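You operate a simulated robot arm through the tools that you are given. There is no shell and no other tool. Be economical: measure what you need, move in short steps, check, and stop when the job is done.

Carry out the task below with a simulated robot arm. There is one attempt and no reset: what you move stays moved.

## Task
Pour the blue ink and the yellow ink into the grey pot.
Fine: from the white pot and the orange pot, which go back on the bench; the grey one stays where it is. Set down upright: white measuring pot, orange measuring pot.

Only the result counts: the job must be done as asked and must still hold three seconds after the hand-in. Knocking over, shifting, dropping, spilling or breaking anything else fails it.

## Robot
A 7-joint arm with a two-finger gripper, on a carriage that runs on a rail from [-2376, 34] to [3, 0] (x, y) and turns from -153 to 180 degrees about z. Base frame: it is fixed where the carriage stands at the start and does not move with it; the origin is on the floor, on the carriage's upright axis, x ahead of it, y to its left, z up; the surface under the hand at the start is at about z = 850. Readings come in mm, degrees, newtons and seconds.
Its first joint turns from -149.0 to 149.0 degrees. Places, roughly: short wooden bench [900, 500, 800]; yellow measuring pot [1250, 500, 1000]. Payload 2.45 kg.
Tool frame: the origin (TCP) lies between the finger pads and is the grasp point; the fingertips stand 26 mm ahead of it; z points along the fingers, y is the line along which they close. The gripper opens to 96 mm. The gripper's body begins 69 mm behind the TCP.
Orientation is told as [roll, pitch, yaw] about the base's x, y, z axes, in that order, counted from this pose: with the fingers straight down and closing along the base's y, the tool's x points along the base's -x, its y along +y and its z along -z.

## Interface
- The arm moves only by the tool jog_arm. Its argument "steps" is a list of rows, each an object (a shift or turn left out is 0, a gripper value left out holds the last) with "translation": the shift along the tool's x, y, z in mm, a list of three; "dr": the turn, a rotation vector about the tool's x, y, z in degrees, a list of three; "hand": the gripper command, from -1 (fully open) to 1 (shut), values between in proportion. In form: [{"translation": [tx, ty, tz], "dr": [rx, ry, rz], "hand": hand}, ...]. A call has 1 to 10 rows; each row is the pose to reach, as a shift and turn from the pose commanded when the call began, along the tool's axes at that moment. A row lasts 0.2 s, in which the tool goes at most 50 mm and 8.6 degrees; a call with a longer step from one row to the next is refused whole, and so is a gripper value outside its range. Where a pose cannot be reached the arm comes as near as it can. A force on the tool above 50 N (or 10 N above the force at the start of the call, whichever is more), or a blocked arm, ends the call early, and 0.2 s more pass. The fingers move at their own pace and stop on an object; they squeeze with about 33 N. The grip force told is the motor's: it shows also when the fingers shut on nothing. Time passes only in rows, and 0.2 s behind the last, so rows that repeat a pose let the fingers close. It gives the time, the measured TCP pose, the force on the tool (base axes), the opening and the grip force at its end, in the units of the frame above (readings bear some noise), with the torque about the TCP (base axes, N m) and any sound that the robot's microphone picked up.
- Cameras (640 x 400 px; columns grow to the right, rows downward): "scene" is now at [37.8, 201.7, 1613.4]; the picture's right is [0.35, -0.94, 0.00], its down [-0.53, -0.20, -0.83] and it looks along [0.77, 0.29, -0.56] (base axes); focal length 264 px, centre (320, 200). "wrist" rides on the gripper at [82, 3, -98] in the tool frame; the picture's right is [-0.04, 1.00, 0.00], its down [-0.73, -0.03, -0.68] and it looks along [-0.68, -0.03, 0.73] (tool axes); focal length 256 px, centre (320, 200). There is no depth. A picture from a camera that has moved, and an enlarged one, comes with that camera's place and axes in the base frame and with its lens.
- camera(camera): a new picture of that camera. The clock stands still meanwhile.
- raise_lower(by): slides the trunk up (or, below 0, down) by that many mm; the arm and the scene camera ride with it, the base frame stays. It gives what a move gives, with no picture.
- roll_base(legs): drives the robot by 1 to 6 legs, each [ahead, left, turn to the left] in mm, mm and degrees, along the robot's own axes; the way and the turn of a leg run together, so that a leg with both is an arc; at most 1500 mm and 180 degrees a leg. The arm and the cameras ride along, it lands a little off, and it stops where it bumps. It keeps to its track: a leg is cut to what the track allows. It gives what a move gives.
- turn_head(pan, tilt): turns the head with the scene camera to pan (to the left, within 155 degrees either way) and tilt (down, from -29 to 69), counted from straight ahead of the robot. It gives what a move gives.
- zoom(camera, box): a new picture of the part [left, top, right, bottom] of that camera's present view, enlarged. The clock stands still meanwhile.
- hand_in(): hands the job in; it is judged then, once.

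Work in short steps. Places have to be worked out from the pictures, the camera data and where the tool is seen: move nearer, look again, correct. Check each grasp and each placing, and mend what went wrong. You have 120 turns and 90 pictures in all, those below and enlarged ones among them. Open the gripper and draw the arm clear of the work before you hand the job in, unless the task says otherwise; then end with one line.

The tools are called after "Call:" as name(argument=value, ...) on one line, values as JSON. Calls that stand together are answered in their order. jog_arm: Moves the arm, as the interface text tells. Its arguments: {"type":"object","properties":{"steps":{"type":"array"}},"required":["steps"]} The other tools are called the same way: raise_lower (by) slides the trunk up or down; roll_base (legs) drives the base; turn_head (pan, tilt) turns the head that bears the scene camera; camera (camera) takes a picture; zoom (camera, box) takes an enlarged picture of a part of a camera's view; hand_in () hands the job in.

At the start:

```text
time: 0.0
ee_pos: [596.1, 691.3, 1269.2]
ee_rot: [0.0, 0.0, 0.0]
force: [0.0, 0.4, 1.1]
moment: [-0.03, -0.01, -0.02]
grip_width: 96.2
grip_force: 0.0
trunk travel left (down, up): [-600.0, 110.0]
robot x, y, heading: [0.1, -2.8, -0.3]
head pan, tilt: [20.5, 34.2]
```

scene: 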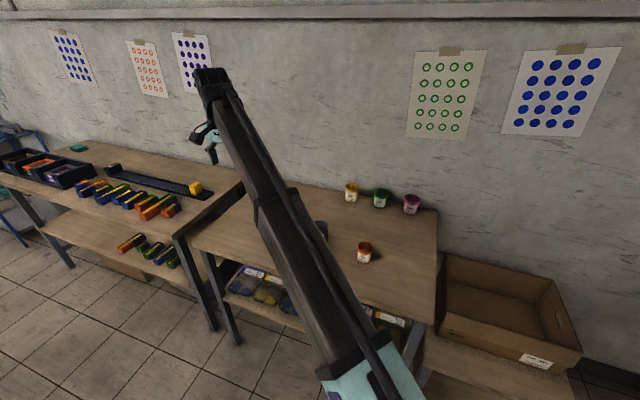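
wrist: 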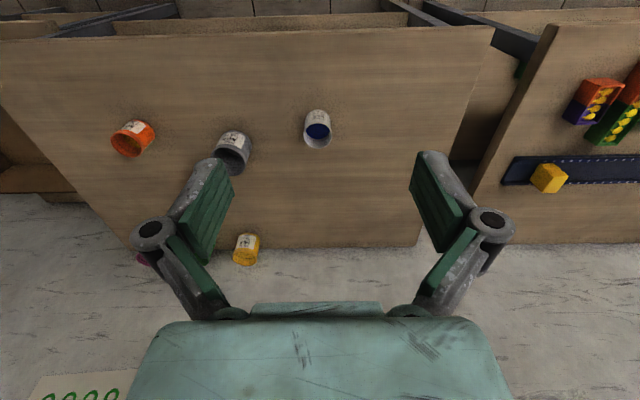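

I'll start by zooming on the pots to see what each one contains.

Call:
zoom(camera="wrist", box=[90, 90, 350, 280])

Call:
zoom(camera="scene", box=[300, 160, 460, 280])

```text
2.11 times, centred on (220, 185) of wrist
camera zoom: at [516.3, 694.5, 1367.0], right [0.04, 1.0, 0.0], down [0.73, -0.03, 0.68], along [0.68, -0.03, -0.73], focal length 539 px, centre (530, 232)
```

zoom: 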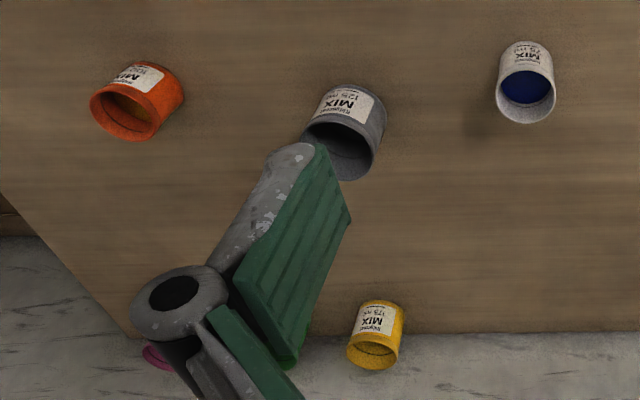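

```text
3.33 times, centred on (380, 220) of scene
camera zoom: at [37.8, 201.7, 1613.4], right [0.35, -0.94, 0.0], down [-0.53, -0.2, -0.83], along [0.77, 0.29, -0.56], focal length 880 px, centre (120, 133)
```

zoom: 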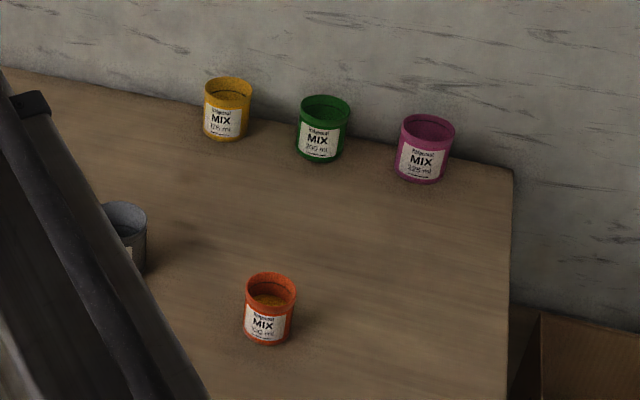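

Readings so far: bench z≈850, rims z≈917. White with blue ink is near (761,681), grey near (810,491), and orange with yellow ink near (767,295). I plan side grasps with the camera on top, so I'll test the wrist's yaw range in free air first.

Call:
jog_arm(steps=[{"dr": [0, 0, -8.5]}, {"dr": [0, 0, -17]}, {"dr": [0, 0, -25.5]}, {"dr": [0, 0, -34]}, {"dr": [0, 0, -42.5]}, {"dr": [0, 0, -51]}, {"dr": [0, 0, -59.5]}, {"dr": [0, 0, -68]}, {"dr": [0, 0, -76.5]}, {"dr": [0, 0, -85]}])

```text
time: 2.2
ee_pos: [596.4, 690.9, 1269.3]
ee_rot: [0.0, 0.0, 85.1]
force: [0.2, -0.3, 0.3]
moment: [0.02, -0.02, -0.02]
grip_width: 96.2
grip_force: 0.1
trunk travel left (down, up): [-600.0, 110.0]
robot x, y, heading: [5.4, 1.4, -0.2]
head pan, tilt: [20.5, 34.2]
```

Yaw +85 is reachable, so I'll keep turning toward +165 to see how far it goes.

Call:
jog_arm(steps=[{"dr": [0, 0, -8.5]}, {"dr": [0, 0, -17]}, {"dr": [0, 0, -25.5]}, {"dr": [0, 0, -34]}, {"dr": [0, 0, -42.5]}, {"dr": [0, 0, -51]}, {"dr": [0, 0, -59.5]}, {"dr": [0, 0, -68]}, {"dr": [0, 0, -76.5]}, {"dr": [0, 0, -85]}])

Call:
camera(camera="scene")

```text
time: 4.4
ee_pos: [597.5, 689.8, 1268.1]
ee_rot: [0.0, 0.0, 170.2]
force: [0.1, 0.4, 0.1]
moment: [0.01, 0.03, 0.01]
grip_width: 95.9
grip_force: 0.0
trunk travel left (down, up): [-600.0, 110.0]
robot x, y, heading: [1.0, 0.0, 0.0]
head pan, tilt: [20.5, 34.2]
```

```text
85 pictures are left
camera scene: at [37.8, 201.8, 1613.4], right [0.35, -0.94, 0.0], down [-0.53, -0.2, -0.83], along [0.77, 0.29, -0.56], focal length 264 px, centre (320, 200)
```

scene: 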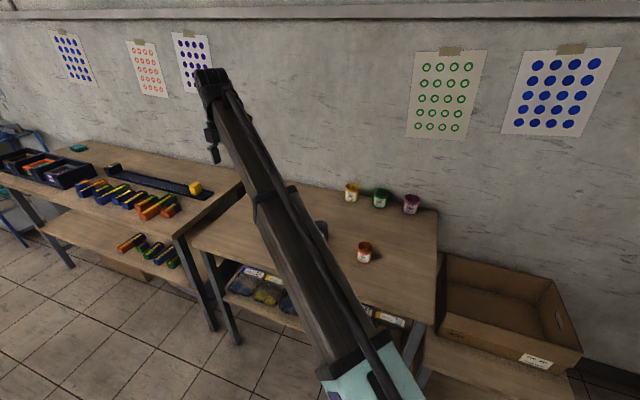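

Yaw 170 works, so a forward side grasp with the camera on top should be possible. I'll finish the turn to 180.

Call:
jog_arm(steps=[{"dr": [0, 0, -5]}, {"dr": [0, 0, -9.8]}])

Call:
jog_arm(steps=[{"dr": [0, 7.5, 0], "translation": [0, 0, 20]}, {"dr": [0, 15, 0], "translation": [0, 0, 40]}, {"dr": [0, 22.5, 0], "translation": [0, 0, 60]}, {"dr": [0, 30, 0], "translation": [0, 0, 80]}, {"dr": [0, 37.5, 0], "translation": [0, 0, 100]}, {"dr": [0, 45, 0], "translation": [0, 0, 120]}, {"dr": [0, 52.5, 0], "translation": [0, 0, 140]}, {"dr": [0, 60, 0], "translation": [0, 0, 150]}, {"dr": [0, 65, 0], "translation": [0, 0, 150]}, {"dr": [0, 70, 0], "translation": [0, 0, 150]}])

Call:
camera(camera="wrist")

Call:
camera(camera="scene")

```text
time: 5.0
ee_pos: [597.6, 691.9, 1266.9]
ee_rot: [0.0, 0.0, 180.0]
force: [-0.9, 0.5, -0.3]
moment: [0.0, 0.02, 0.04]
grip_width: 95.8
grip_force: 0.0
trunk travel left (down, up): [-600.0, 110.0]
robot x, y, heading: [-1.7, 1.1, -0.1]
head pan, tilt: [20.5, 34.2]
```

```text
time: 7.2
ee_pos: [595.4, 691.5, 1119.2]
ee_rot: [0.0, 70.2, 179.8]
force: [0.8, -0.9, -0.2]
moment: [0.0, -0.02, -0.01]
grip_width: 95.7
grip_force: 0.1
trunk travel left (down, up): [-600.0, 110.0]
robot x, y, heading: [-0.5, -2.5, -0.2]
head pan, tilt: [20.5, 34.2]
```

```text
84 pictures are left
camera wrist: at [532.4, 688.2, 1229.9], right [-0.02, -1.0, -0.04], down [-0.89, 0.03, -0.46], along [0.46, 0.03, -0.89], focal length 256 px, centre (320, 200)
```

wrist: 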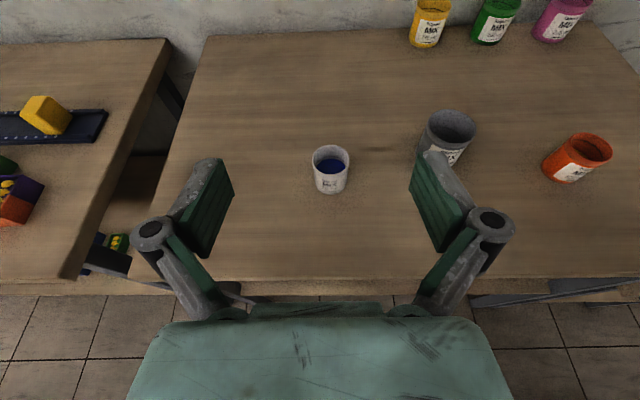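

```text
83 pictures are left
camera scene: at [37.8, 201.7, 1613.4], right [0.35, -0.94, 0.0], down [-0.53, -0.2, -0.83], along [0.77, 0.29, -0.56], focal length 264 px, centre (320, 200)
```

scene: 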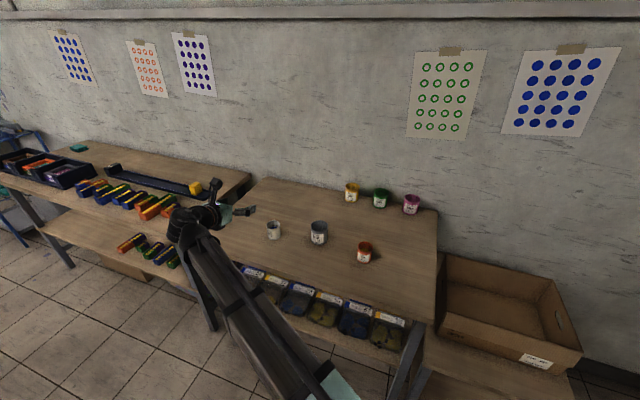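

All the pots are in view now. I'll zoom both cameras to refine the positions and pot sizes.

Call:
zoom(camera="scene", box=[250, 205, 390, 275])

Call:
zoom(camera="wrist", box=[300, 90, 500, 215])

```text
4.57 times, centred on (320, 240) of scene
camera zoom: at [37.8, 201.7, 1613.4], right [0.35, -0.94, 0.0], down [-0.53, -0.2, -0.83], along [0.77, 0.29, -0.56], focal length 1206 px, centre (320, 17)
```

zoom: 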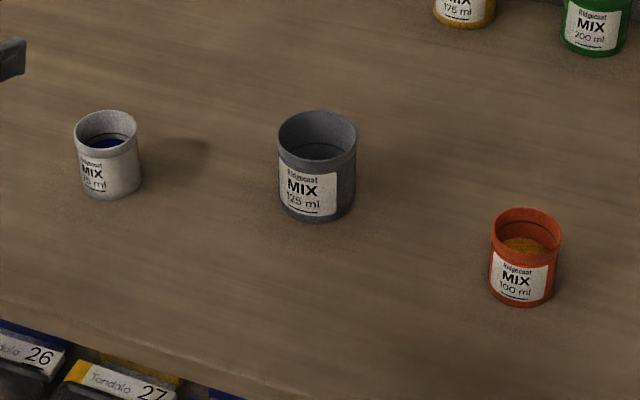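

```text
3.20 times, centred on (400, 152) of wrist
camera zoom: at [532.4, 688.2, 1229.9], right [-0.02, -1.0, -0.04], down [-0.89, 0.03, -0.46], along [0.46, 0.03, -0.89], focal length 819 px, centre (64, 352)
```

zoom: 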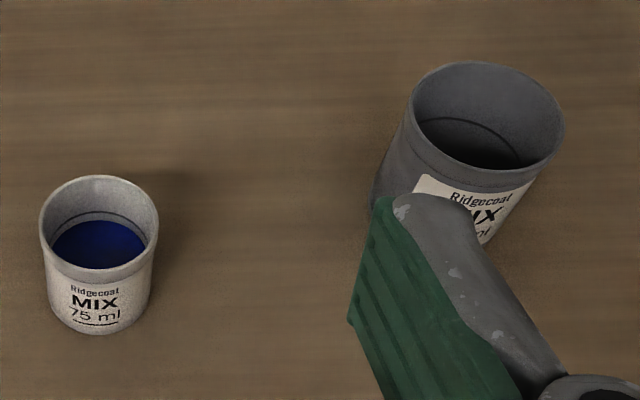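

Refined positions: white rim (759,682,915) with diameter ~57, grey rim (808,494,926) with diameter ~71. I'll come down in front of the white pot.

Call:
jog_arm(steps=[{"translation": [-33, 1.6, 21.7]}, {"translation": [-66, 3.2, 43.4]}, {"translation": [-99, 4.8, 65]}, {"translation": [-132, 6.3, 86.9]}, {"translation": [-165, 8, 108.6]}, {"translation": [-198.4, 9.5, 130.3]}])

Call:
camera(camera="wrist")

Call:
zoom(camera="scene", box=[160, 165, 400, 315])

```text
time: 8.6
ee_pos: [652.7, 678.8, 888.7]
ee_rot: [0.1, 70.1, 179.8]
force: [0.5, -0.5, 0.5]
moment: [0.0, 0.0, 0.0]
grip_width: 96.1
grip_force: 0.1
trunk travel left (down, up): [-600.0, 110.0]
robot x, y, heading: [1.6, 2.1, 0.3]
head pan, tilt: [20.5, 34.2]
```

```text
80 pictures are left
camera wrist: at [589.2, 675.5, 998.9], right [-0.02, -1.0, -0.04], down [-0.89, 0.03, -0.46], along [0.46, 0.03, -0.89], focal length 256 px, centre (320, 200)
```

wrist: 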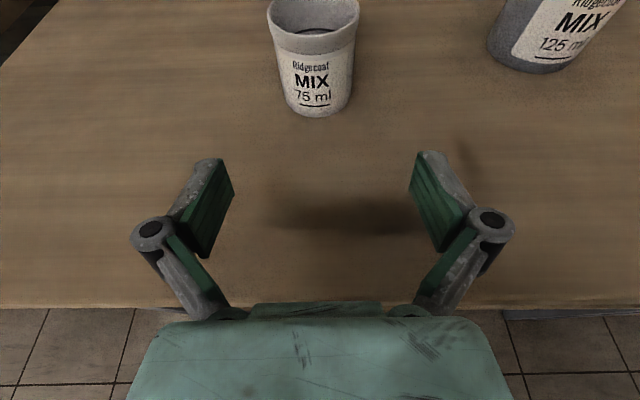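

```text
2.67 times, centred on (280, 240) of scene
camera zoom: at [37.8, 201.8, 1613.4], right [0.35, -0.94, 0.0], down [-0.53, -0.2, -0.83], along [0.77, 0.29, -0.56], focal length 704 px, centre (427, 93)
```

zoom: 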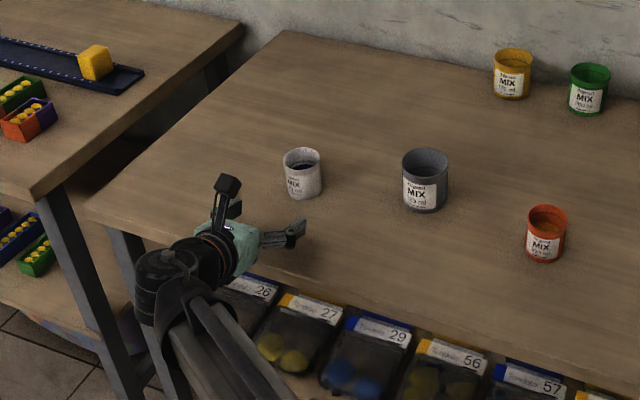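

The pot axis is about (762,682), dead ahead. I'll advance horizontally with the fingers open.

Call:
jog_arm(steps=[{"translation": [9, -1, 25], "hand": -1}, {"translation": [18, -2, 50]}, {"translation": [27, -2.5, 75]}, {"translation": [37, -2.5, 101.5]}])

Call:
camera(camera="wrist")

```text
time: 9.6
ee_pos: [760.3, 683.7, 887.3]
ee_rot: [0.0, 70.1, 179.9]
force: [0.0, -0.2, -0.2]
moment: [-0.01, 0.0, -0.01]
grip_width: 95.7
grip_force: 0.0
trunk travel left (down, up): [-600.0, 110.0]
robot x, y, heading: [-0.3, 3.4, -0.0]
head pan, tilt: [20.5, 34.2]
```

```text
78 pictures are left
camera wrist: at [696.5, 680.6, 997.6], right [-0.02, -1.0, -0.04], down [-0.89, 0.03, -0.46], along [0.46, 0.03, -0.89], focal length 256 px, centre (320, 200)
```

wrist: 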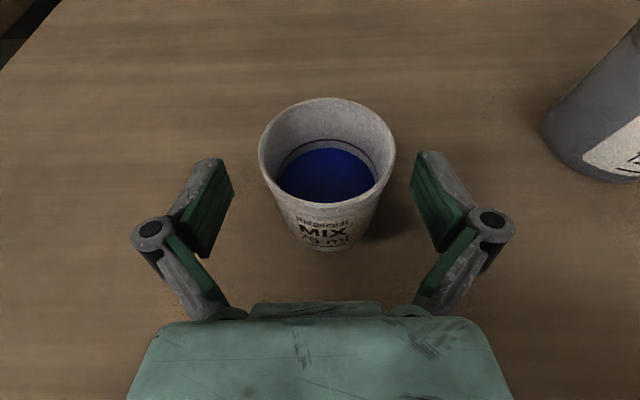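

The pot is nearly centred between the fingers. I'll shift by 2.5 mm and close gently.

Call:
jog_arm(steps=[{"translation": [0, 2.5, 0], "hand": -0.7}, {"translation": [0, 2.5, 0], "hand": -0.4}, {"translation": [0, 2.5, 0], "hand": -0.25}, {"translation": [0, 2.5, 0], "hand": -0.1}, {"translation": [0, 2.5, 0], "hand": 0.2}, {"translation": [0, 2.5, 0], "hand": 1}, {"translation": [0, 2.5, 0], "hand": 1}])

Call:
camera(camera="wrist")

```text
time: 11.2
ee_pos: [760.3, 681.6, 887.8]
ee_rot: [0.1, 70.0, 179.8]
force: [-0.8, 0.1, 1.6]
moment: [0.05, 0.04, 0.02]
grip_width: 53.8
grip_force: 33.5
trunk travel left (down, up): [-600.0, 110.0]
robot x, y, heading: [-1.3, -1.8, -0.4]
head pan, tilt: [20.5, 34.2]
```

```text
77 pictures are left
camera wrist: at [696.1, 678.1, 998.2], right [-0.02, -1.0, -0.04], down [-0.89, 0.03, -0.46], along [0.46, 0.03, -0.89], focal length 256 px, centre (320, 200)
```

wrist: 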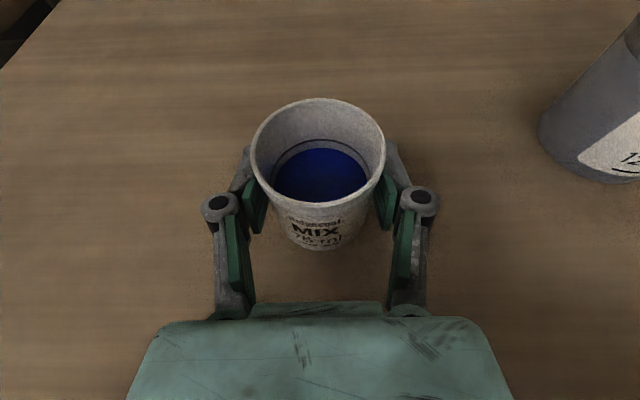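

Grip holds at 53.8 mm. I'll lift straight up by 112 mm, smoothly.

Call:
jog_arm(steps=[{"translation": [5, 0, -1.8], "hand": 1}, {"translation": [16, 0, -5.8]}, {"translation": [30, 0, -10.9]}, {"translation": [45, 0, -16.4]}, {"translation": [60, 0, -21.8]}, {"translation": [75, 0, -27.3]}, {"translation": [90, 0, -32.8]}, {"translation": [100, 0, -36.4]}, {"translation": [105.2, 0, -38.3]}])

Call:
jog_arm(steps=[{"translation": [1, 8, 3]}, {"translation": [3, 24, 8]}, {"translation": [5, 42, 14]}, {"translation": [7, 60, 20]}, {"translation": [9, 78, 26]}, {"translation": [11.5, 96, 31]}, {"translation": [13.5, 114, 37]}, {"translation": [15.5, 130, 42]}, {"translation": [16.8, 141.6, 46]}, {"translation": [16.8, 141.6, 46]}])

Call:
camera(camera="wrist")

Call:
zoom(camera="scene", box=[220, 165, 400, 275])

```text
time: 13.2
ee_pos: [761.0, 682.7, 999.4]
ee_rot: [0.1, 70.0, 179.9]
force: [0.5, 0.5, -0.4]
moment: [0.0, 0.0, -0.03]
grip_width: 53.5
grip_force: 32.9
trunk travel left (down, up): [-600.0, 110.0]
robot x, y, heading: [-0.3, 0.7, 0.0]
head pan, tilt: [20.5, 34.2]
```

```text
time: 15.4
ee_pos: [807.6, 537.6, 998.9]
ee_rot: [0.1, 70.0, 179.9]
force: [0.3, 0.5, -1.3]
moment: [0.0, 0.01, -0.01]
grip_width: 53.5
grip_force: 32.5
trunk travel left (down, up): [-600.0, 110.0]
robot x, y, heading: [1.9, -0.2, 0.3]
head pan, tilt: [20.5, 34.2]
```

```text
76 pictures are left
camera wrist: at [743.5, 535.0, 1109.5], right [-0.02, -1.0, -0.04], down [-0.89, 0.03, -0.46], along [0.46, 0.03, -0.89], focal length 256 px, centre (320, 200)
```

wrist: 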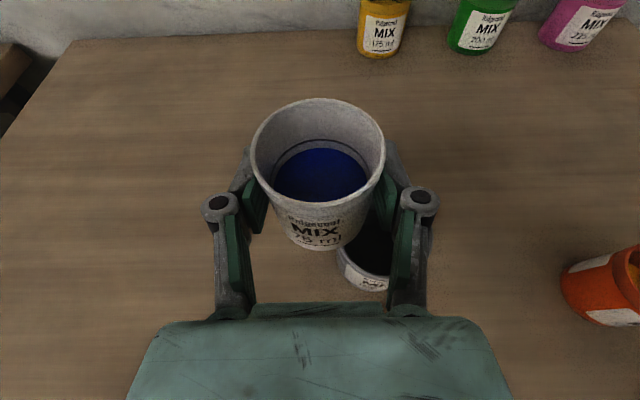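

```text
3.56 times, centred on (310, 220) of scene
camera zoom: at [37.9, 201.7, 1613.4], right [0.35, -0.94, 0.0], down [-0.53, -0.2, -0.83], along [0.77, 0.29, -0.56], focal length 938 px, centre (356, 129)
```

zoom: 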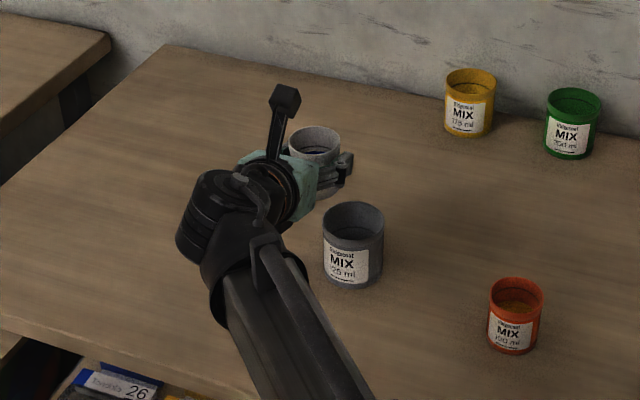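

The pot sits beside and above the grey one. I'll tilt it 45° toward −y (short of pouring) while lowering a bit, keeping the lip near y≈502.

Call:
jog_arm(steps=[{"translation": [-2, -0.3, 0.7], "dr": [1.37, 0, 3.76]}, {"translation": [-4, -0.6, 1.4], "dr": [3.08, 0, 8.46]}, {"translation": [-6, -1, 2.2], "dr": [4.79, 0, 13.16]}, {"translation": [-8, -1.3, 3], "dr": [6.5, 0, 17.86]}, {"translation": [-10, -1.7, 3.7], "dr": [8.2, 0, 22.56]}, {"translation": [-12, -2, 4.4], "dr": [9.9, 0, 27.26]}, {"translation": [-14, -2.4, 5.1], "dr": [11.6, 0, 32]}, {"translation": [-16, -2.7, 5.8], "dr": [13, 0, 35.7]}, {"translation": [-17.9, -3, 6.5], "dr": [13.7, 0, 37.6]}])

Call:
camera(camera="wrist")

Call:
zoom(camera="scene", box=[240, 165, 400, 275])

```text
time: 17.4
ee_pos: [809.0, 543.0, 980.2]
ee_rot: [-67.9, 46.0, 119.3]
force: [-0.3, -0.9, -0.7]
moment: [-0.03, 0.01, -0.02]
grip_width: 53.5
grip_force: 32.5
trunk travel left (down, up): [-600.0, 110.0]
robot x, y, heading: [2.1, -0.6, -0.2]
head pan, tilt: [20.5, 34.2]
```

```text
74 pictures are left
camera wrist: at [745.3, 469.0, 1062.7], right [-0.02, -0.74, -0.67], down [-0.89, 0.32, -0.33], along [0.46, 0.59, -0.66], focal length 256 px, centre (320, 200)
```

wrist: 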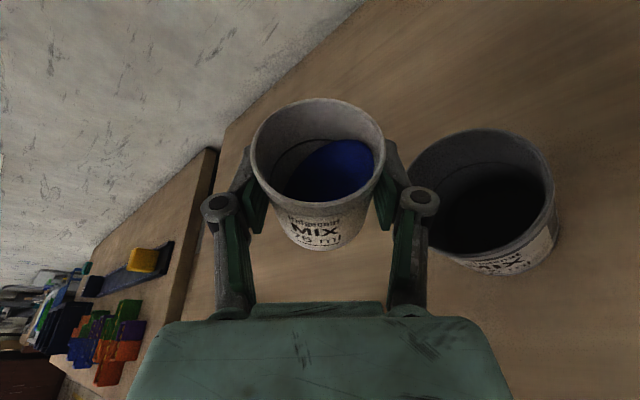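

```text
3.64 times, centred on (320, 220) of scene
camera zoom: at [37.9, 201.8, 1613.4], right [0.35, -0.94, 0.0], down [-0.53, -0.2, -0.83], along [0.77, 0.29, -0.56], focal length 960 px, centre (320, 127)
```

zoom: 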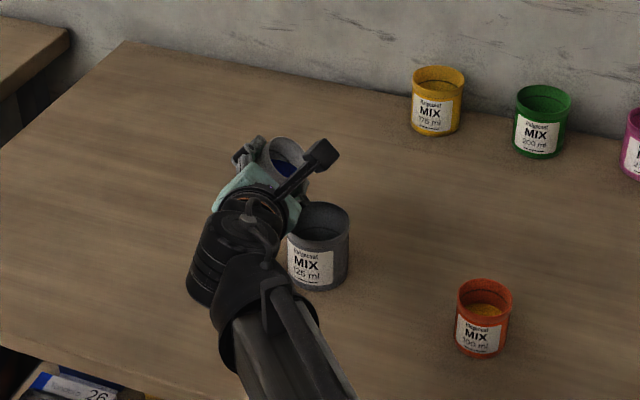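

The ink is close to the lip, and the lip is at about (808,506), above grey's mouth (centre y≈492). I'll continue tilting slowly to 70°.

Call:
jog_arm(steps=[{"translation": [0.33, 0.35, -0.12], "dr": [0.855, 0, 2.35]}, {"translation": [0.66, 0.7, -0.24], "dr": [1.71, 0, 4.7]}, {"translation": [1, 1.05, -0.36], "dr": [2.565, 0, 7.05]}, {"translation": [1.3, 1.4, -0.48], "dr": [3.42, 0, 9.4]}, {"translation": [1.65, 1.75, -0.6], "dr": [4.275, 0, 11.75]}, {"translation": [2, 2.1, -0.72], "dr": [5.13, 0, 14.1]}, {"translation": [2.3, 2.45, -0.84], "dr": [5.985, 0, 16.45]}, {"translation": [2.6, 2.8, -0.96], "dr": [6.84, 0, 18.8]}, {"translation": [3, 3.15, -1.1], "dr": [7.7, 0, 21.15]}, {"translation": [3.3, 3.5, -1.2], "dr": [8.55, 0, 23.5]}])

Call:
camera(camera="wrist")

```text
time: 19.6
ee_pos: [808.4, 537.9, 981.3]
ee_rot: [-81.0, 23.3, 111.6]
force: [0.2, 0.3, -0.1]
moment: [0.02, -0.03, -0.01]
grip_width: 53.7
grip_force: 33.1
trunk travel left (down, up): [-600.0, 110.0]
robot x, y, heading: [-0.6, -3.7, -0.1]
head pan, tilt: [20.5, 34.2]
```

```text
72 pictures are left
camera wrist: at [743.8, 436.2, 1024.9], right [-0.02, -0.39, -0.92], down [-0.89, 0.43, -0.17], along [0.46, 0.82, -0.35], focal length 256 px, centre (320, 200)
```

wrist: 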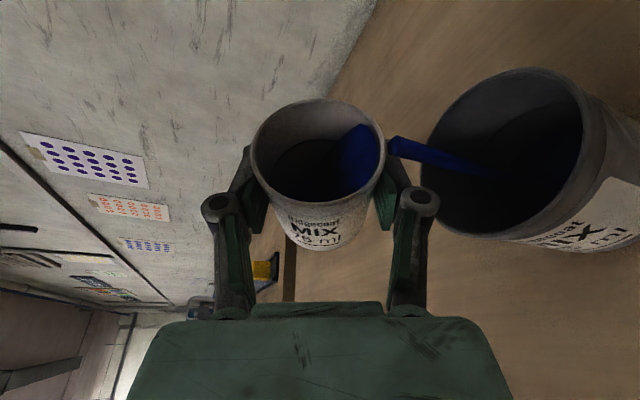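

The ink streams cleanly into the grey pot. I'll keep tilting slowly to ~92°.

Call:
jog_arm(steps=[{"translation": [0, 0, 0], "dr": [0, 0, 0]}, {"translation": [0, 0, 0], "dr": [0, 0, 0]}, {"translation": [1.1, -0.1, -0.4], "dr": [0.94, 0, 2.59]}, {"translation": [2.3, -0.2, -0.85], "dr": [1.88, 0, 5.18]}, {"translation": [3.4, -0.3, -1.3], "dr": [2.82, 0, 7.76]}, {"translation": [4.6, -0.35, -1.7], "dr": [3.76, 0, 10.35]}, {"translation": [5.7, -0.4, -2.1], "dr": [4.7, 0, 12.9]}, {"translation": [6.9, -0.5, -2.5], "dr": [5.64, 0, 15.5]}, {"translation": [8, -0.6, -3], "dr": [6.58, 0, 18.1]}, {"translation": [9.2, -0.7, -3.4], "dr": [7.52, 0, 20.7]}])

Call:
camera(camera="wrist")

```text
time: 21.8
ee_pos: [808.4, 529.6, 986.3]
ee_rot: [-89.0, 2.7, 109.8]
force: [-0.2, 0.3, -0.2]
moment: [0.0, -0.02, -0.01]
grip_width: 53.7
grip_force: 33.0
trunk travel left (down, up): [-600.0, 110.0]
robot x, y, heading: [0.6, 2.0, -0.0]
head pan, tilt: [20.5, 34.2]
```

```text
71 pictures are left
camera wrist: at [744.3, 418.7, 988.2], right [-0.01, -0.01, -1.0], down [-0.89, 0.46, 0.01], along [0.46, 0.89, -0.02], focal length 256 px, centre (320, 200)
```

wrist: 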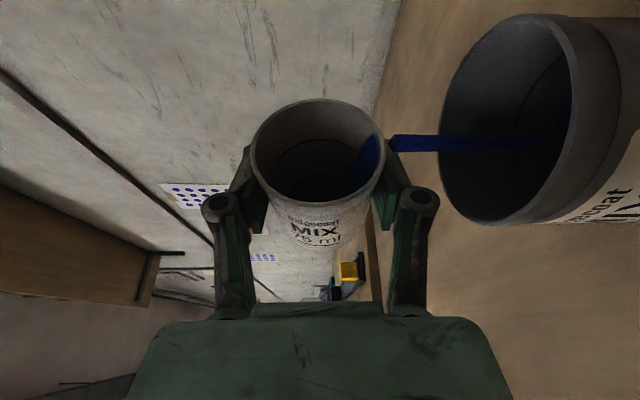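

Still pouring well, so I'll continue to 120° while raising the hand.

Call:
jog_arm(steps=[{"translation": [0, 0, 0], "dr": [0, 0, 0]}, {"translation": [1.9, -1.5, -0.7], "dr": [1.15, 0, 3.2]}, {"translation": [3.8, -3, -1.4], "dr": [2.35, 0, 6.5]}, {"translation": [5.8, -4.7, -2.1], "dr": [3.56, 0, 9.8]}, {"translation": [7.8, -6.3, -2.85], "dr": [4.8, 0, 13.1]}, {"translation": [9.8, -7.9, -3.6], "dr": [6, 0, 16.4]}, {"translation": [11.7, -9.5, -4.3], "dr": [7.2, 0, 19.7]}, {"translation": [13.7, -11, -5], "dr": [8.4, 0, 23]}, {"translation": [15.6, -12.6, -5.7], "dr": [9.58, 0, 26.3]}, {"translation": [15.6, -12.6, -5.7], "dr": [9.58, 0, 26.3]}])

Call:
camera(camera="wrist")

```text
time: 24.0
ee_pos: [808.0, 513.1, 999.8]
ee_rot: [-99.0, -23.5, 111.6]
force: [0.8, -0.5, 0.1]
moment: [-0.01, -0.01, -0.02]
grip_width: 53.7
grip_force: 33.4
trunk travel left (down, up): [-600.0, 110.0]
robot x, y, heading: [-0.7, 0.9, -0.1]
head pan, tilt: [20.5, 34.2]
```

```text
70 pictures are left
camera wrist: at [743.7, 413.8, 949.7], right [-0.01, 0.46, -0.89], down [-0.89, 0.4, 0.22], along [0.46, 0.79, 0.4], focal length 256 px, centre (320, 200)
```

wrist: 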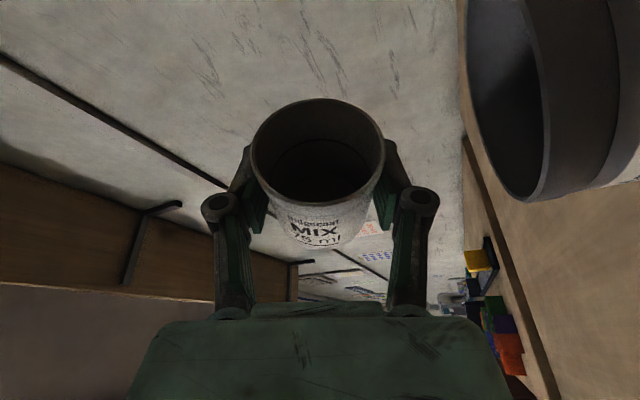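

The pot looks empty at 120°. I'll hold with a little more tilt for the last drops and zoom to check.

Call:
jog_arm(steps=[{"translation": [1, -1, -0.3], "dr": [1.4, 0, 3.8]}, {"translation": [2, -2, -0.7], "dr": [2.8, 0, 7.5]}, {"translation": [3, -3, -1], "dr": [4.1, 0, 11.3]}, {"translation": [3, -3, -1], "dr": [4.1, 0, 11.3]}, {"translation": [3, -3, -1], "dr": [4.1, 0, 11.3]}, {"translation": [3, -3, -1], "dr": [4.1, 0, 11.3]}, {"translation": [3, -3, -1], "dr": [4.1, 0, 11.3]}])

Call:
zoom(camera="wrist", box=[230, 80, 410, 192])

```text
time: 25.6
ee_pos: [808.1, 508.0, 998.7]
ee_rot: [-104.5, -34.5, 114.3]
force: [0.8, -0.1, 0.1]
moment: [0.0, -0.04, 0.0]
grip_width: 53.7
grip_force: 32.6
trunk travel left (down, up): [-600.0, 110.0]
robot x, y, heading: [1.1, -1.1, -0.3]
head pan, tilt: [20.5, 34.2]
```

```text
3.56 times, centred on (320, 136) of wrist
camera zoom: at [744.1, 423.1, 930.5], right [-0.01, 0.63, -0.77], down [-0.89, 0.35, 0.3], along [0.46, 0.69, 0.56], focal length 910 px, centre (320, 428)
```

zoom: 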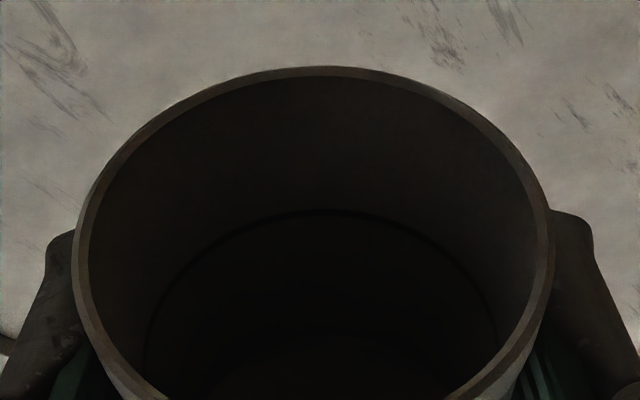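

White is empty. I'll rotate it back upright in two calls, moving up and away.

Call:
jog_arm(steps=[{"translation": [-3, 0.9, 1.1], "dr": [-2.74, 0, -7.52]}, {"translation": [-6.1, 1.8, 2.2], "dr": [-5.47, 0, -15.04]}, {"translation": [-9.1, 2.7, 3.3], "dr": [-8.2, 0, -22.56]}, {"translation": [-12.2, 3.6, 4.4], "dr": [-10.94, 0, -30.1]}, {"translation": [-15.2, 4.5, 5.5], "dr": [-13.68, 0, -37.6]}, {"translation": [-18.2, 5.3, 6.6], "dr": [-16.4, 0, -45.1]}, {"translation": [-21.3, 6.2, 7.7], "dr": [-19.15, 0, -52.6]}, {"translation": [-24.3, 7.1, 8.8], "dr": [-21.9, 0, -60.2]}, {"translation": [-27.4, 8, 9.9], "dr": [-24.6, 0, -67.7]}, {"translation": [-30.4, 8.9, 11.05], "dr": [-27.36, 0, -75.2]}])

Call:
jog_arm(steps=[{"dr": [-2.54, 0, -6.98]}, {"dr": [-5.08, 0, -13.96]}, {"dr": [-7.62, 0, -20.9]}, {"dr": [-10.2, 0, -27.9]}, {"dr": [-12.7, 0, -34.9]}, {"dr": [-15.24, 0, -41.9]}, {"dr": [-17.78, 0, -48.9]}])

Call:
camera(camera="wrist")

Call:
zoom(camera="scene", box=[240, 165, 400, 275])

```text
time: 27.8
ee_pos: [808.5, 538.7, 1013.7]
ee_rot: [-72.2, 39.9, 116.4]
force: [0.4, 0.1, -0.1]
moment: [0.01, 0.0, 0.01]
grip_width: 53.6
grip_force: 33.4
trunk travel left (down, up): [-600.0, 110.0]
robot x, y, heading: [0.7, 0.1, 0.2]
head pan, tilt: [20.5, 34.2]
```

```text
time: 29.4
ee_pos: [809.1, 539.5, 1013.9]
ee_rot: [14.6, 69.4, -166.4]
force: [0.1, 0.3, -0.6]
moment: [0.01, -0.02, -0.01]
grip_width: 53.5
grip_force: 33.4
trunk travel left (down, up): [-600.0, 110.0]
robot x, y, heading: [-0.1, -3.6, 0.1]
head pan, tilt: [20.5, 34.2]
```

```text
68 pictures are left
camera wrist: at [745.0, 546.2, 1123.5], right [-0.02, -1.0, 0.05], down [-0.89, -0.01, -0.46], along [0.46, -0.05, -0.89], focal length 256 px, centre (320, 200)
```

wrist: 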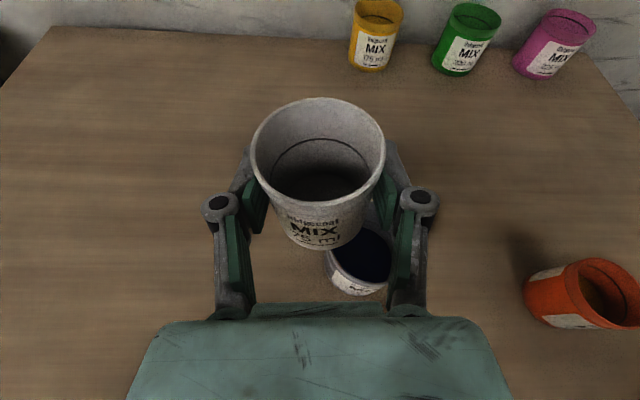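

```text
3.64 times, centred on (320, 220) of scene
camera zoom: at [37.9, 201.8, 1613.4], right [0.35, -0.94, 0.0], down [-0.53, -0.2, -0.83], along [0.77, 0.29, -0.56], focal length 960 px, centre (320, 127)
```

zoom: 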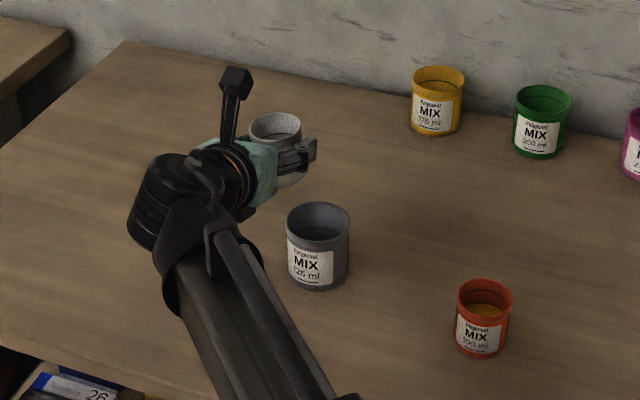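

The rotation overshot by ~5°. I'll correct that first, then move back above white's original spot.

Call:
jog_arm(steps=[{"dr": [1.74, 0, 4.8]}])

Call:
jog_arm(steps=[{"translation": [-2.7, -23.8, -7.5]}, {"translation": [-5.4, -47.6, -15]}, {"translation": [-8.1, -71.4, -22.5]}, {"translation": [-10.9, -95.3, -30]}, {"translation": [-13.7, -119, -37.5]}, {"translation": [-16.4, -143, -45]}, {"translation": [-16.4, -143, -45]}])

```text
time: 29.8
ee_pos: [807.3, 539.7, 1012.7]
ee_rot: [-0.3, 69.9, 179.6]
force: [-0.5, 0.4, -0.7]
moment: [-0.02, 0.02, 0.02]
grip_width: 53.4
grip_force: 32.7
trunk travel left (down, up): [-600.0, 110.0]
robot x, y, heading: [2.3, -1.9, 0.1]
head pan, tilt: [20.5, 34.2]
```

```text
time: 31.4
ee_pos: [761.4, 684.5, 1014.2]
ee_rot: [-0.4, 70.0, 179.5]
force: [-0.6, -0.7, -0.1]
moment: [0.01, -0.03, -0.01]
grip_width: 53.2
grip_force: 32.7
trunk travel left (down, up): [-600.0, 110.0]
robot x, y, heading: [-1.0, 5.2, 0.2]
head pan, tilt: [20.5, 34.2]
```

Upright and above its spot. I'll lower by 121 mm.

Call:
jog_arm(steps=[{"translation": [-23, 0, 8.4]}, {"translation": [-46, 0, 16.8]}, {"translation": [-69, 0, 25.1]}, {"translation": [-90, 0, 32.8]}, {"translation": [-105, 0, 38.2]}, {"translation": [-113.8, 0, 41.4]}, {"translation": [-113.8, 0, 41.4]}])

Call:
jog_arm(steps=[{"translation": [-0.9, 0, 0.3]}, {"translation": [-1.9, 0, 0.7]}, {"translation": [-2.8, 0, 1]}, {"translation": [-3.8, 0, 1.4]}, {"translation": [-3.8, 0, 1.4]}])

```text
time: 33.0
ee_pos: [761.5, 682.9, 890.5]
ee_rot: [-0.3, 69.9, 179.5]
force: [-0.1, -1.5, -0.8]
moment: [0.01, 0.02, -0.01]
grip_width: 53.4
grip_force: 32.7
trunk travel left (down, up): [-600.0, 110.0]
robot x, y, heading: [2.3, 1.4, -0.2]
head pan, tilt: [20.5, 34.2]
```

```text
time: 34.2
ee_pos: [761.0, 684.8, 886.6]
ee_rot: [-0.4, 69.9, 179.5]
force: [1.5, 0.6, 1.1]
moment: [-0.02, -0.02, 0.01]
grip_width: 53.7
grip_force: 32.8
trunk travel left (down, up): [-600.0, 110.0]
robot x, y, heading: [0.3, -2.5, -0.1]
head pan, tilt: [20.5, 34.2]
```

Contact isn't clear yet, so I'll go down 1.5 mm more.

Call:
jog_arm(steps=[{"translation": [-0.7, 0, 0.25]}, {"translation": [-1.4, 0, 0.5]}, {"translation": [-1.4, 0, 0.5]}])

Call:
zoom(camera="wrist", box=[200, 80, 440, 280])

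```text
time: 35.0
ee_pos: [761.2, 684.1, 887.6]
ee_rot: [-0.4, 70.2, 179.5]
force: [1.8, 1.4, 4.7]
moment: [0.02, -0.09, -0.01]
grip_width: 53.5
grip_force: 32.3
trunk travel left (down, up): [-600.0, 110.0]
robot x, y, heading: [-2.5, 1.6, 0.2]
head pan, tilt: [20.5, 34.2]
```

```text
2.00 times, centred on (320, 180) of wrist
camera zoom: at [697.3, 680.5, 997.9], right [-0.02, -1.0, -0.04], down [-0.89, 0.03, -0.46], along [0.46, 0.03, -0.89], focal length 512 px, centre (320, 240)
```

zoom: 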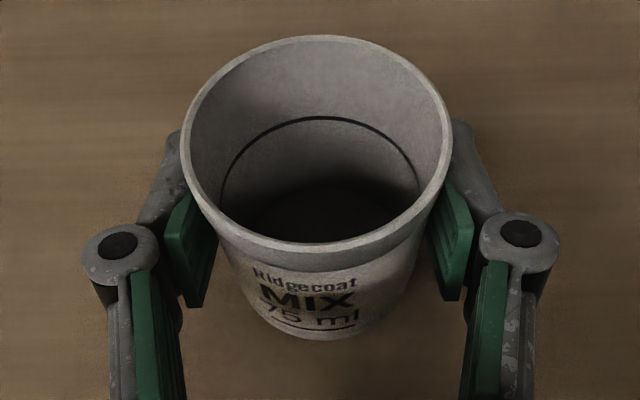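

Force rose to 4.7 N, so the pot is resting on the bench, and it is empty. I'll open slowly and withdraw straight back.

Call:
jog_arm(steps=[{"hand": -0.2}, {"hand": -0.4}, {"hand": -0.7}, {"hand": -1}, {"hand": -1}])

Call:
jog_arm(steps=[{"translation": [-7, 0, -19], "hand": -1}, {"translation": [-14, 0, -38]}, {"translation": [-24, 0, -66]}, {"translation": [-34, 0, -94]}, {"translation": [-37, 0, -102]}])

Call:
camera(camera="wrist")

Call:
zoom(camera="scene", box=[240, 165, 400, 275])

```text
time: 36.2
ee_pos: [761.6, 683.4, 886.3]
ee_rot: [-0.3, 69.9, 179.4]
force: [0.4, -0.9, 0.7]
moment: [0.0, -0.01, 0.0]
grip_width: 96.0
grip_force: 0.2
trunk travel left (down, up): [-600.0, 110.0]
robot x, y, heading: [0.9, -0.3, -0.0]
head pan, tilt: [20.5, 34.2]
```

```text
time: 37.4
ee_pos: [653.9, 681.0, 886.5]
ee_rot: [-0.3, 70.1, 179.6]
force: [-0.6, 0.1, 0.2]
moment: [0.01, 0.01, 0.04]
grip_width: 96.0
grip_force: 0.1
trunk travel left (down, up): [-600.0, 110.0]
robot x, y, heading: [0.1, 1.7, 0.1]
head pan, tilt: [20.5, 34.2]
```

```text
65 pictures are left
camera wrist: at [589.0, 678.6, 997.2], right [-0.02, -1.0, -0.04], down [-0.89, 0.03, -0.46], along [0.46, 0.03, -0.89], focal length 256 px, centre (320, 200)
```

wrist: 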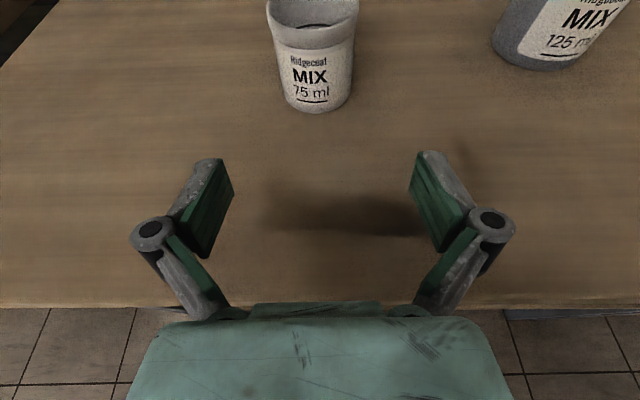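

```text
3.64 times, centred on (320, 220) of scene
camera zoom: at [37.7, 201.8, 1613.4], right [0.35, -0.94, 0.0], down [-0.53, -0.2, -0.83], along [0.77, 0.29, -0.56], focal length 960 px, centre (320, 127)
```

zoom: 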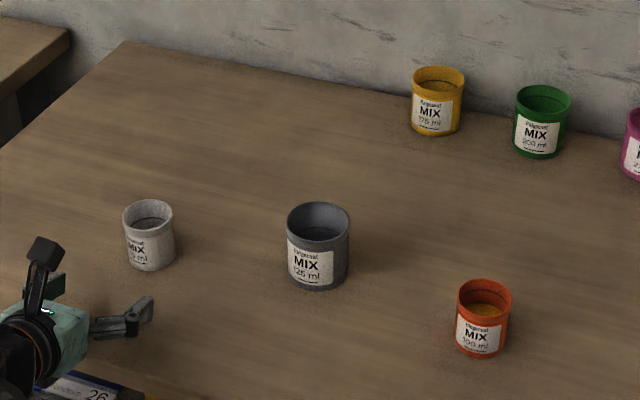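

White stands empty and upright. Next is orange: I'll rise a little, slide right in front of the pots to y≈295, and look.

Call:
jog_arm(steps=[{"translation": [36, 0, -13]}, {"translation": [66, 40, -24]}, {"translation": [66, 83, -24]}, {"translation": [66, 126, -24]}, {"translation": [66, 170, -24]}, {"translation": [66, 214, -24]}, {"translation": [66, 258, -24]}, {"translation": [66, 302, -24]}, {"translation": [66, 346, -24]}, {"translation": [66, 386, -24]}])

Call:
camera(camera="wrist")

```text
refused: row 2 steps farther than a row can; nothing moved
```

```text
63 pictures are left
camera wrist: at [589.0, 678.6, 997.2], right [-0.02, -1.0, -0.04], down [-0.89, 0.03, -0.46], along [0.46, 0.03, -0.89], focal length 256 px, centre (320, 200)
```

wrist: 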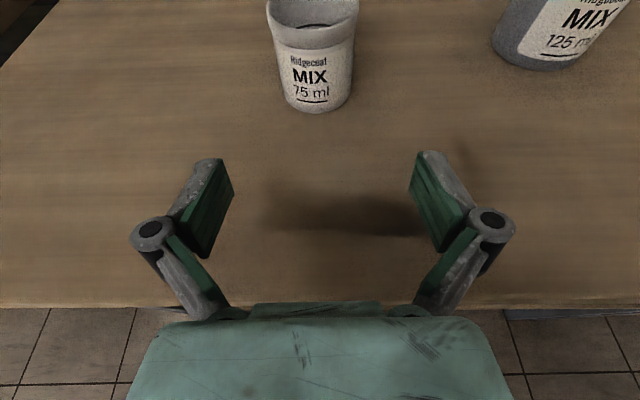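

The second row was slightly too long and the call was refused, so I'll split it.

Call:
jog_arm(steps=[{"translation": [36, 0, -13]}, {"translation": [66, 25, -24]}, {"translation": [66, 70, -24]}, {"translation": [66, 116, -24]}, {"translation": [66, 162, -24]}, {"translation": [66, 208, -24]}, {"translation": [66, 254, -24]}, {"translation": [66, 300, -24]}, {"translation": [66, 346, -24]}, {"translation": [66, 386, -24]}])

Call:
camera(camera="wrist")

```text
time: 39.6
ee_pos: [648.9, 298.4, 957.8]
ee_rot: [-0.3, 70.0, 179.5]
force: [1.1, -0.2, -0.1]
moment: [-0.03, 0.01, -0.02]
grip_width: 96.2
grip_force: 0.1
trunk travel left (down, up): [-600.0, 110.0]
robot x, y, heading: [-0.3, 2.6, 0.2]
head pan, tilt: [20.5, 34.2]
```

```text
62 pictures are left
camera wrist: at [585.0, 295.0, 1068.2], right [-0.02, -1.0, -0.04], down [-0.89, 0.03, -0.46], along [0.46, 0.03, -0.89], focal length 256 px, centre (320, 200)
```

wrist: 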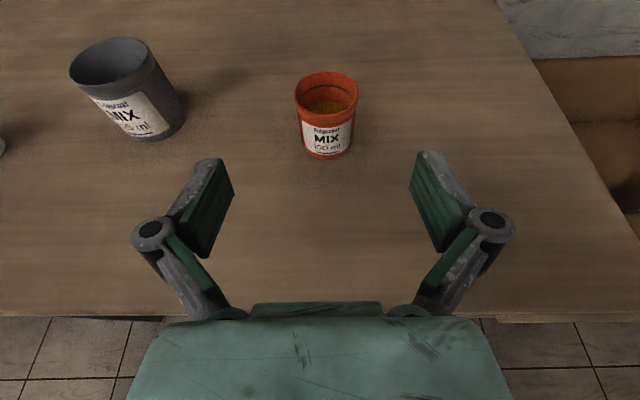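

Orange rim is at about (765,294). I'll lower to grasp height and advance partway, then check.

Call:
jog_arm(steps=[{"translation": [-33, 2, 12]}, {"translation": [-65, 3.5, 24]}, {"translation": [-56, 3.5, 49]}, {"translation": [-46, 3.5, 77]}, {"translation": [-36, 3.5, 105]}, {"translation": [-28, 3.5, 129]}])

Call:
camera(camera="wrist")

```text
time: 41.0
ee_pos: [759.8, 293.1, 884.1]
ee_rot: [-0.4, 70.0, 179.5]
force: [0.2, -0.3, 0.0]
moment: [0.0, 0.0, -0.03]
grip_width: 96.0
grip_force: 0.0
trunk travel left (down, up): [-600.0, 110.0]
robot x, y, heading: [2.1, 0.7, -0.0]
head pan, tilt: [20.5, 34.2]
```

```text
61 pictures are left
camera wrist: at [696.7, 291.0, 993.6], right [-0.02, -1.0, -0.04], down [-0.89, 0.03, -0.46], along [0.46, 0.03, -0.89], focal length 256 px, centre (320, 200)
```

wrist: 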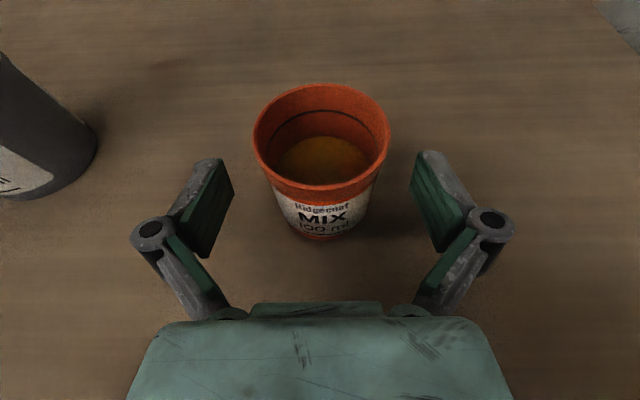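

The pot is centred, and its ink is yellow-amber at a low level. I'll advance 5 mm, go up 3 mm and close.

Call:
jog_arm(steps=[{"translation": [4.5, 0, 3.7], "hand": -0.7}, {"translation": [4.5, 0, 3.7], "hand": -0.4}, {"translation": [4.5, 0, 3.7], "hand": -0.25}, {"translation": [4.5, 0, 3.7], "hand": -0.1}, {"translation": [4.5, 0, 3.7], "hand": 0.2}, {"translation": [4.5, 0, 3.7], "hand": 1}, {"translation": [4.5, 0, 3.7], "hand": 1}])

Call:
camera(camera="wrist")

```text
time: 42.6
ee_pos: [767.2, 294.6, 886.6]
ee_rot: [-0.4, 69.9, 179.5]
force: [0.2, 0.2, 2.6]
moment: [0.02, -0.01, -0.02]
grip_width: 53.5
grip_force: 33.1
trunk travel left (down, up): [-600.0, 110.0]
robot x, y, heading: [1.1, -0.5, 0.1]
head pan, tilt: [20.5, 34.2]
```

```text
60 pictures are left
camera wrist: at [702.6, 291.5, 997.1], right [-0.02, -1.0, -0.04], down [-0.89, 0.03, -0.46], along [0.46, 0.03, -0.89], focal length 256 px, centre (320, 200)
```

wrist: 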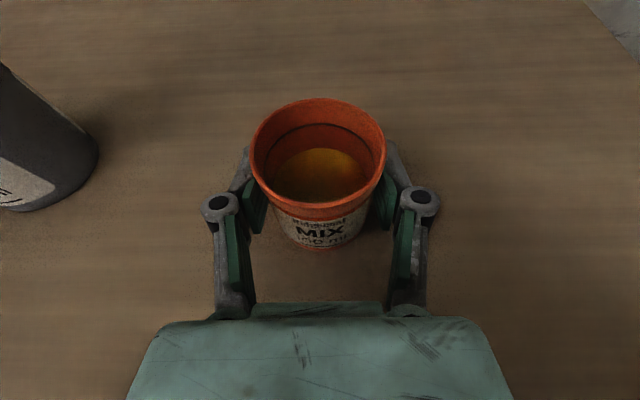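

Grasp is good at 53.5 mm. I'll lift smoothly by 125 mm.

Call:
jog_arm(steps=[{"translation": [5, 0, -1.8], "hand": 1}, {"translation": [16, 0, -5.8]}, {"translation": [32, 0, -11.6]}, {"translation": [48, 0, -17.5]}, {"translation": [64, 0, -23.3]}, {"translation": [80, 0, -29.1]}, {"translation": [96, 0, -35]}, {"translation": [110, 0, -40]}, {"translation": [117.5, 0, -42.8]}])

Call:
jog_arm(steps=[{"translation": [0.5, -10, 1.5]}, {"translation": [2, -34, 5.5]}, {"translation": [4, -62, 10]}, {"translation": [6, -92, 15]}, {"translation": [7.5, -122, 20]}, {"translation": [9.5, -152, 25]}, {"translation": [11, -182, 29]}, {"translation": [12.5, -210, 34]}, {"translation": [14, -234, 38]}, {"translation": [14.4, -246.5, 39.5]}])

Call:
camera(camera="wrist")

```text
time: 44.6
ee_pos: [766.7, 293.8, 1013.0]
ee_rot: [-0.3, 70.0, 179.5]
force: [0.2, 0.0, -0.9]
moment: [0.02, 0.0, 0.02]
grip_width: 53.5
grip_force: 33.0
trunk travel left (down, up): [-600.0, 110.0]
robot x, y, heading: [0.3, -0.7, 0.2]
head pan, tilt: [20.5, 34.2]
```

```text
time: 46.8
ee_pos: [809.9, 542.5, 1013.0]
ee_rot: [-0.2, 69.9, 179.6]
force: [0.6, -0.3, -1.0]
moment: [0.01, 0.01, -0.01]
grip_width: 53.7
grip_force: 32.9
trunk travel left (down, up): [-600.0, 110.0]
robot x, y, heading: [-2.5, 4.6, 0.2]
head pan, tilt: [20.5, 34.2]
```

```text
59 pictures are left
camera wrist: at [745.7, 538.7, 1122.9], right [-0.02, -1.0, -0.04], down [-0.89, 0.03, -0.46], along [0.46, 0.03, -0.89], focal length 256 px, centre (320, 200)
```

wrist: 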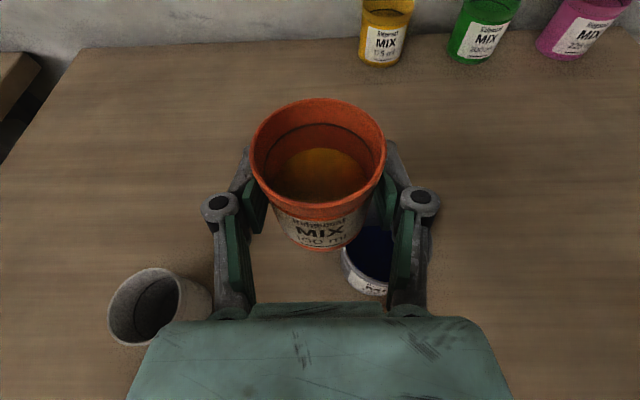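

Same pose as before, now with orange. I'll tilt to 45° while lowering 33 mm.

Call:
jog_arm(steps=[{"translation": [-3.4, 0, 1.2], "dr": [1.37, 0, 3.76]}, {"translation": [-6.9, 0, 2.5], "dr": [3.08, 0, 8.46]}, {"translation": [-10.3, 0, 3.8], "dr": [4.79, 0, 13.16]}, {"translation": [-13.8, 0, 5], "dr": [6.5, 0, 17.86]}, {"translation": [-17.2, 0, 6.3], "dr": [8.2, 0, 22.56]}, {"translation": [-20.7, 0, 7.5], "dr": [9.9, 0, 27.26]}, {"translation": [-24, 0, 8.8], "dr": [11.6, 0, 32]}, {"translation": [-27.6, 0, 10], "dr": [13, 0, 35.7]}, {"translation": [-31, 0, 11.3], "dr": [15.4, 0, 42.3]}])

Call:
camera(camera="wrist")

```text
time: 48.8
ee_pos: [811.3, 540.2, 981.3]
ee_rot: [-71.3, 41.4, 117.0]
force: [-0.2, 0.6, -1.1]
moment: [-0.04, -0.01, 0.04]
grip_width: 53.7
grip_force: 32.4
trunk travel left (down, up): [-600.0, 110.0]
robot x, y, heading: [0.1, -0.8, 0.0]
head pan, tilt: [20.5, 34.2]
```

```text
58 pictures are left
camera wrist: at [746.8, 459.4, 1056.8], right [-0.02, -0.68, -0.74], down [-0.89, 0.35, -0.3], along [0.46, 0.65, -0.61], focal length 256 px, centre (320, 200)
```

wrist: 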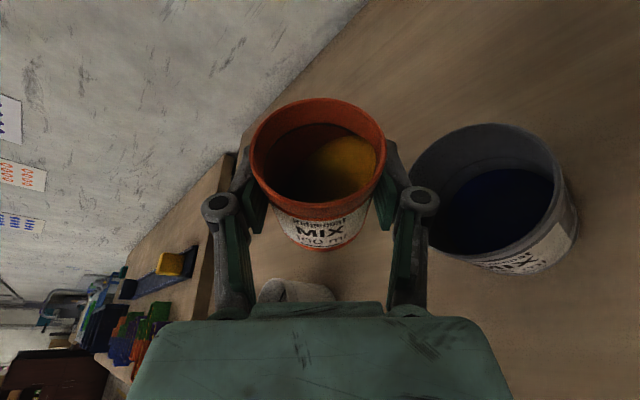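

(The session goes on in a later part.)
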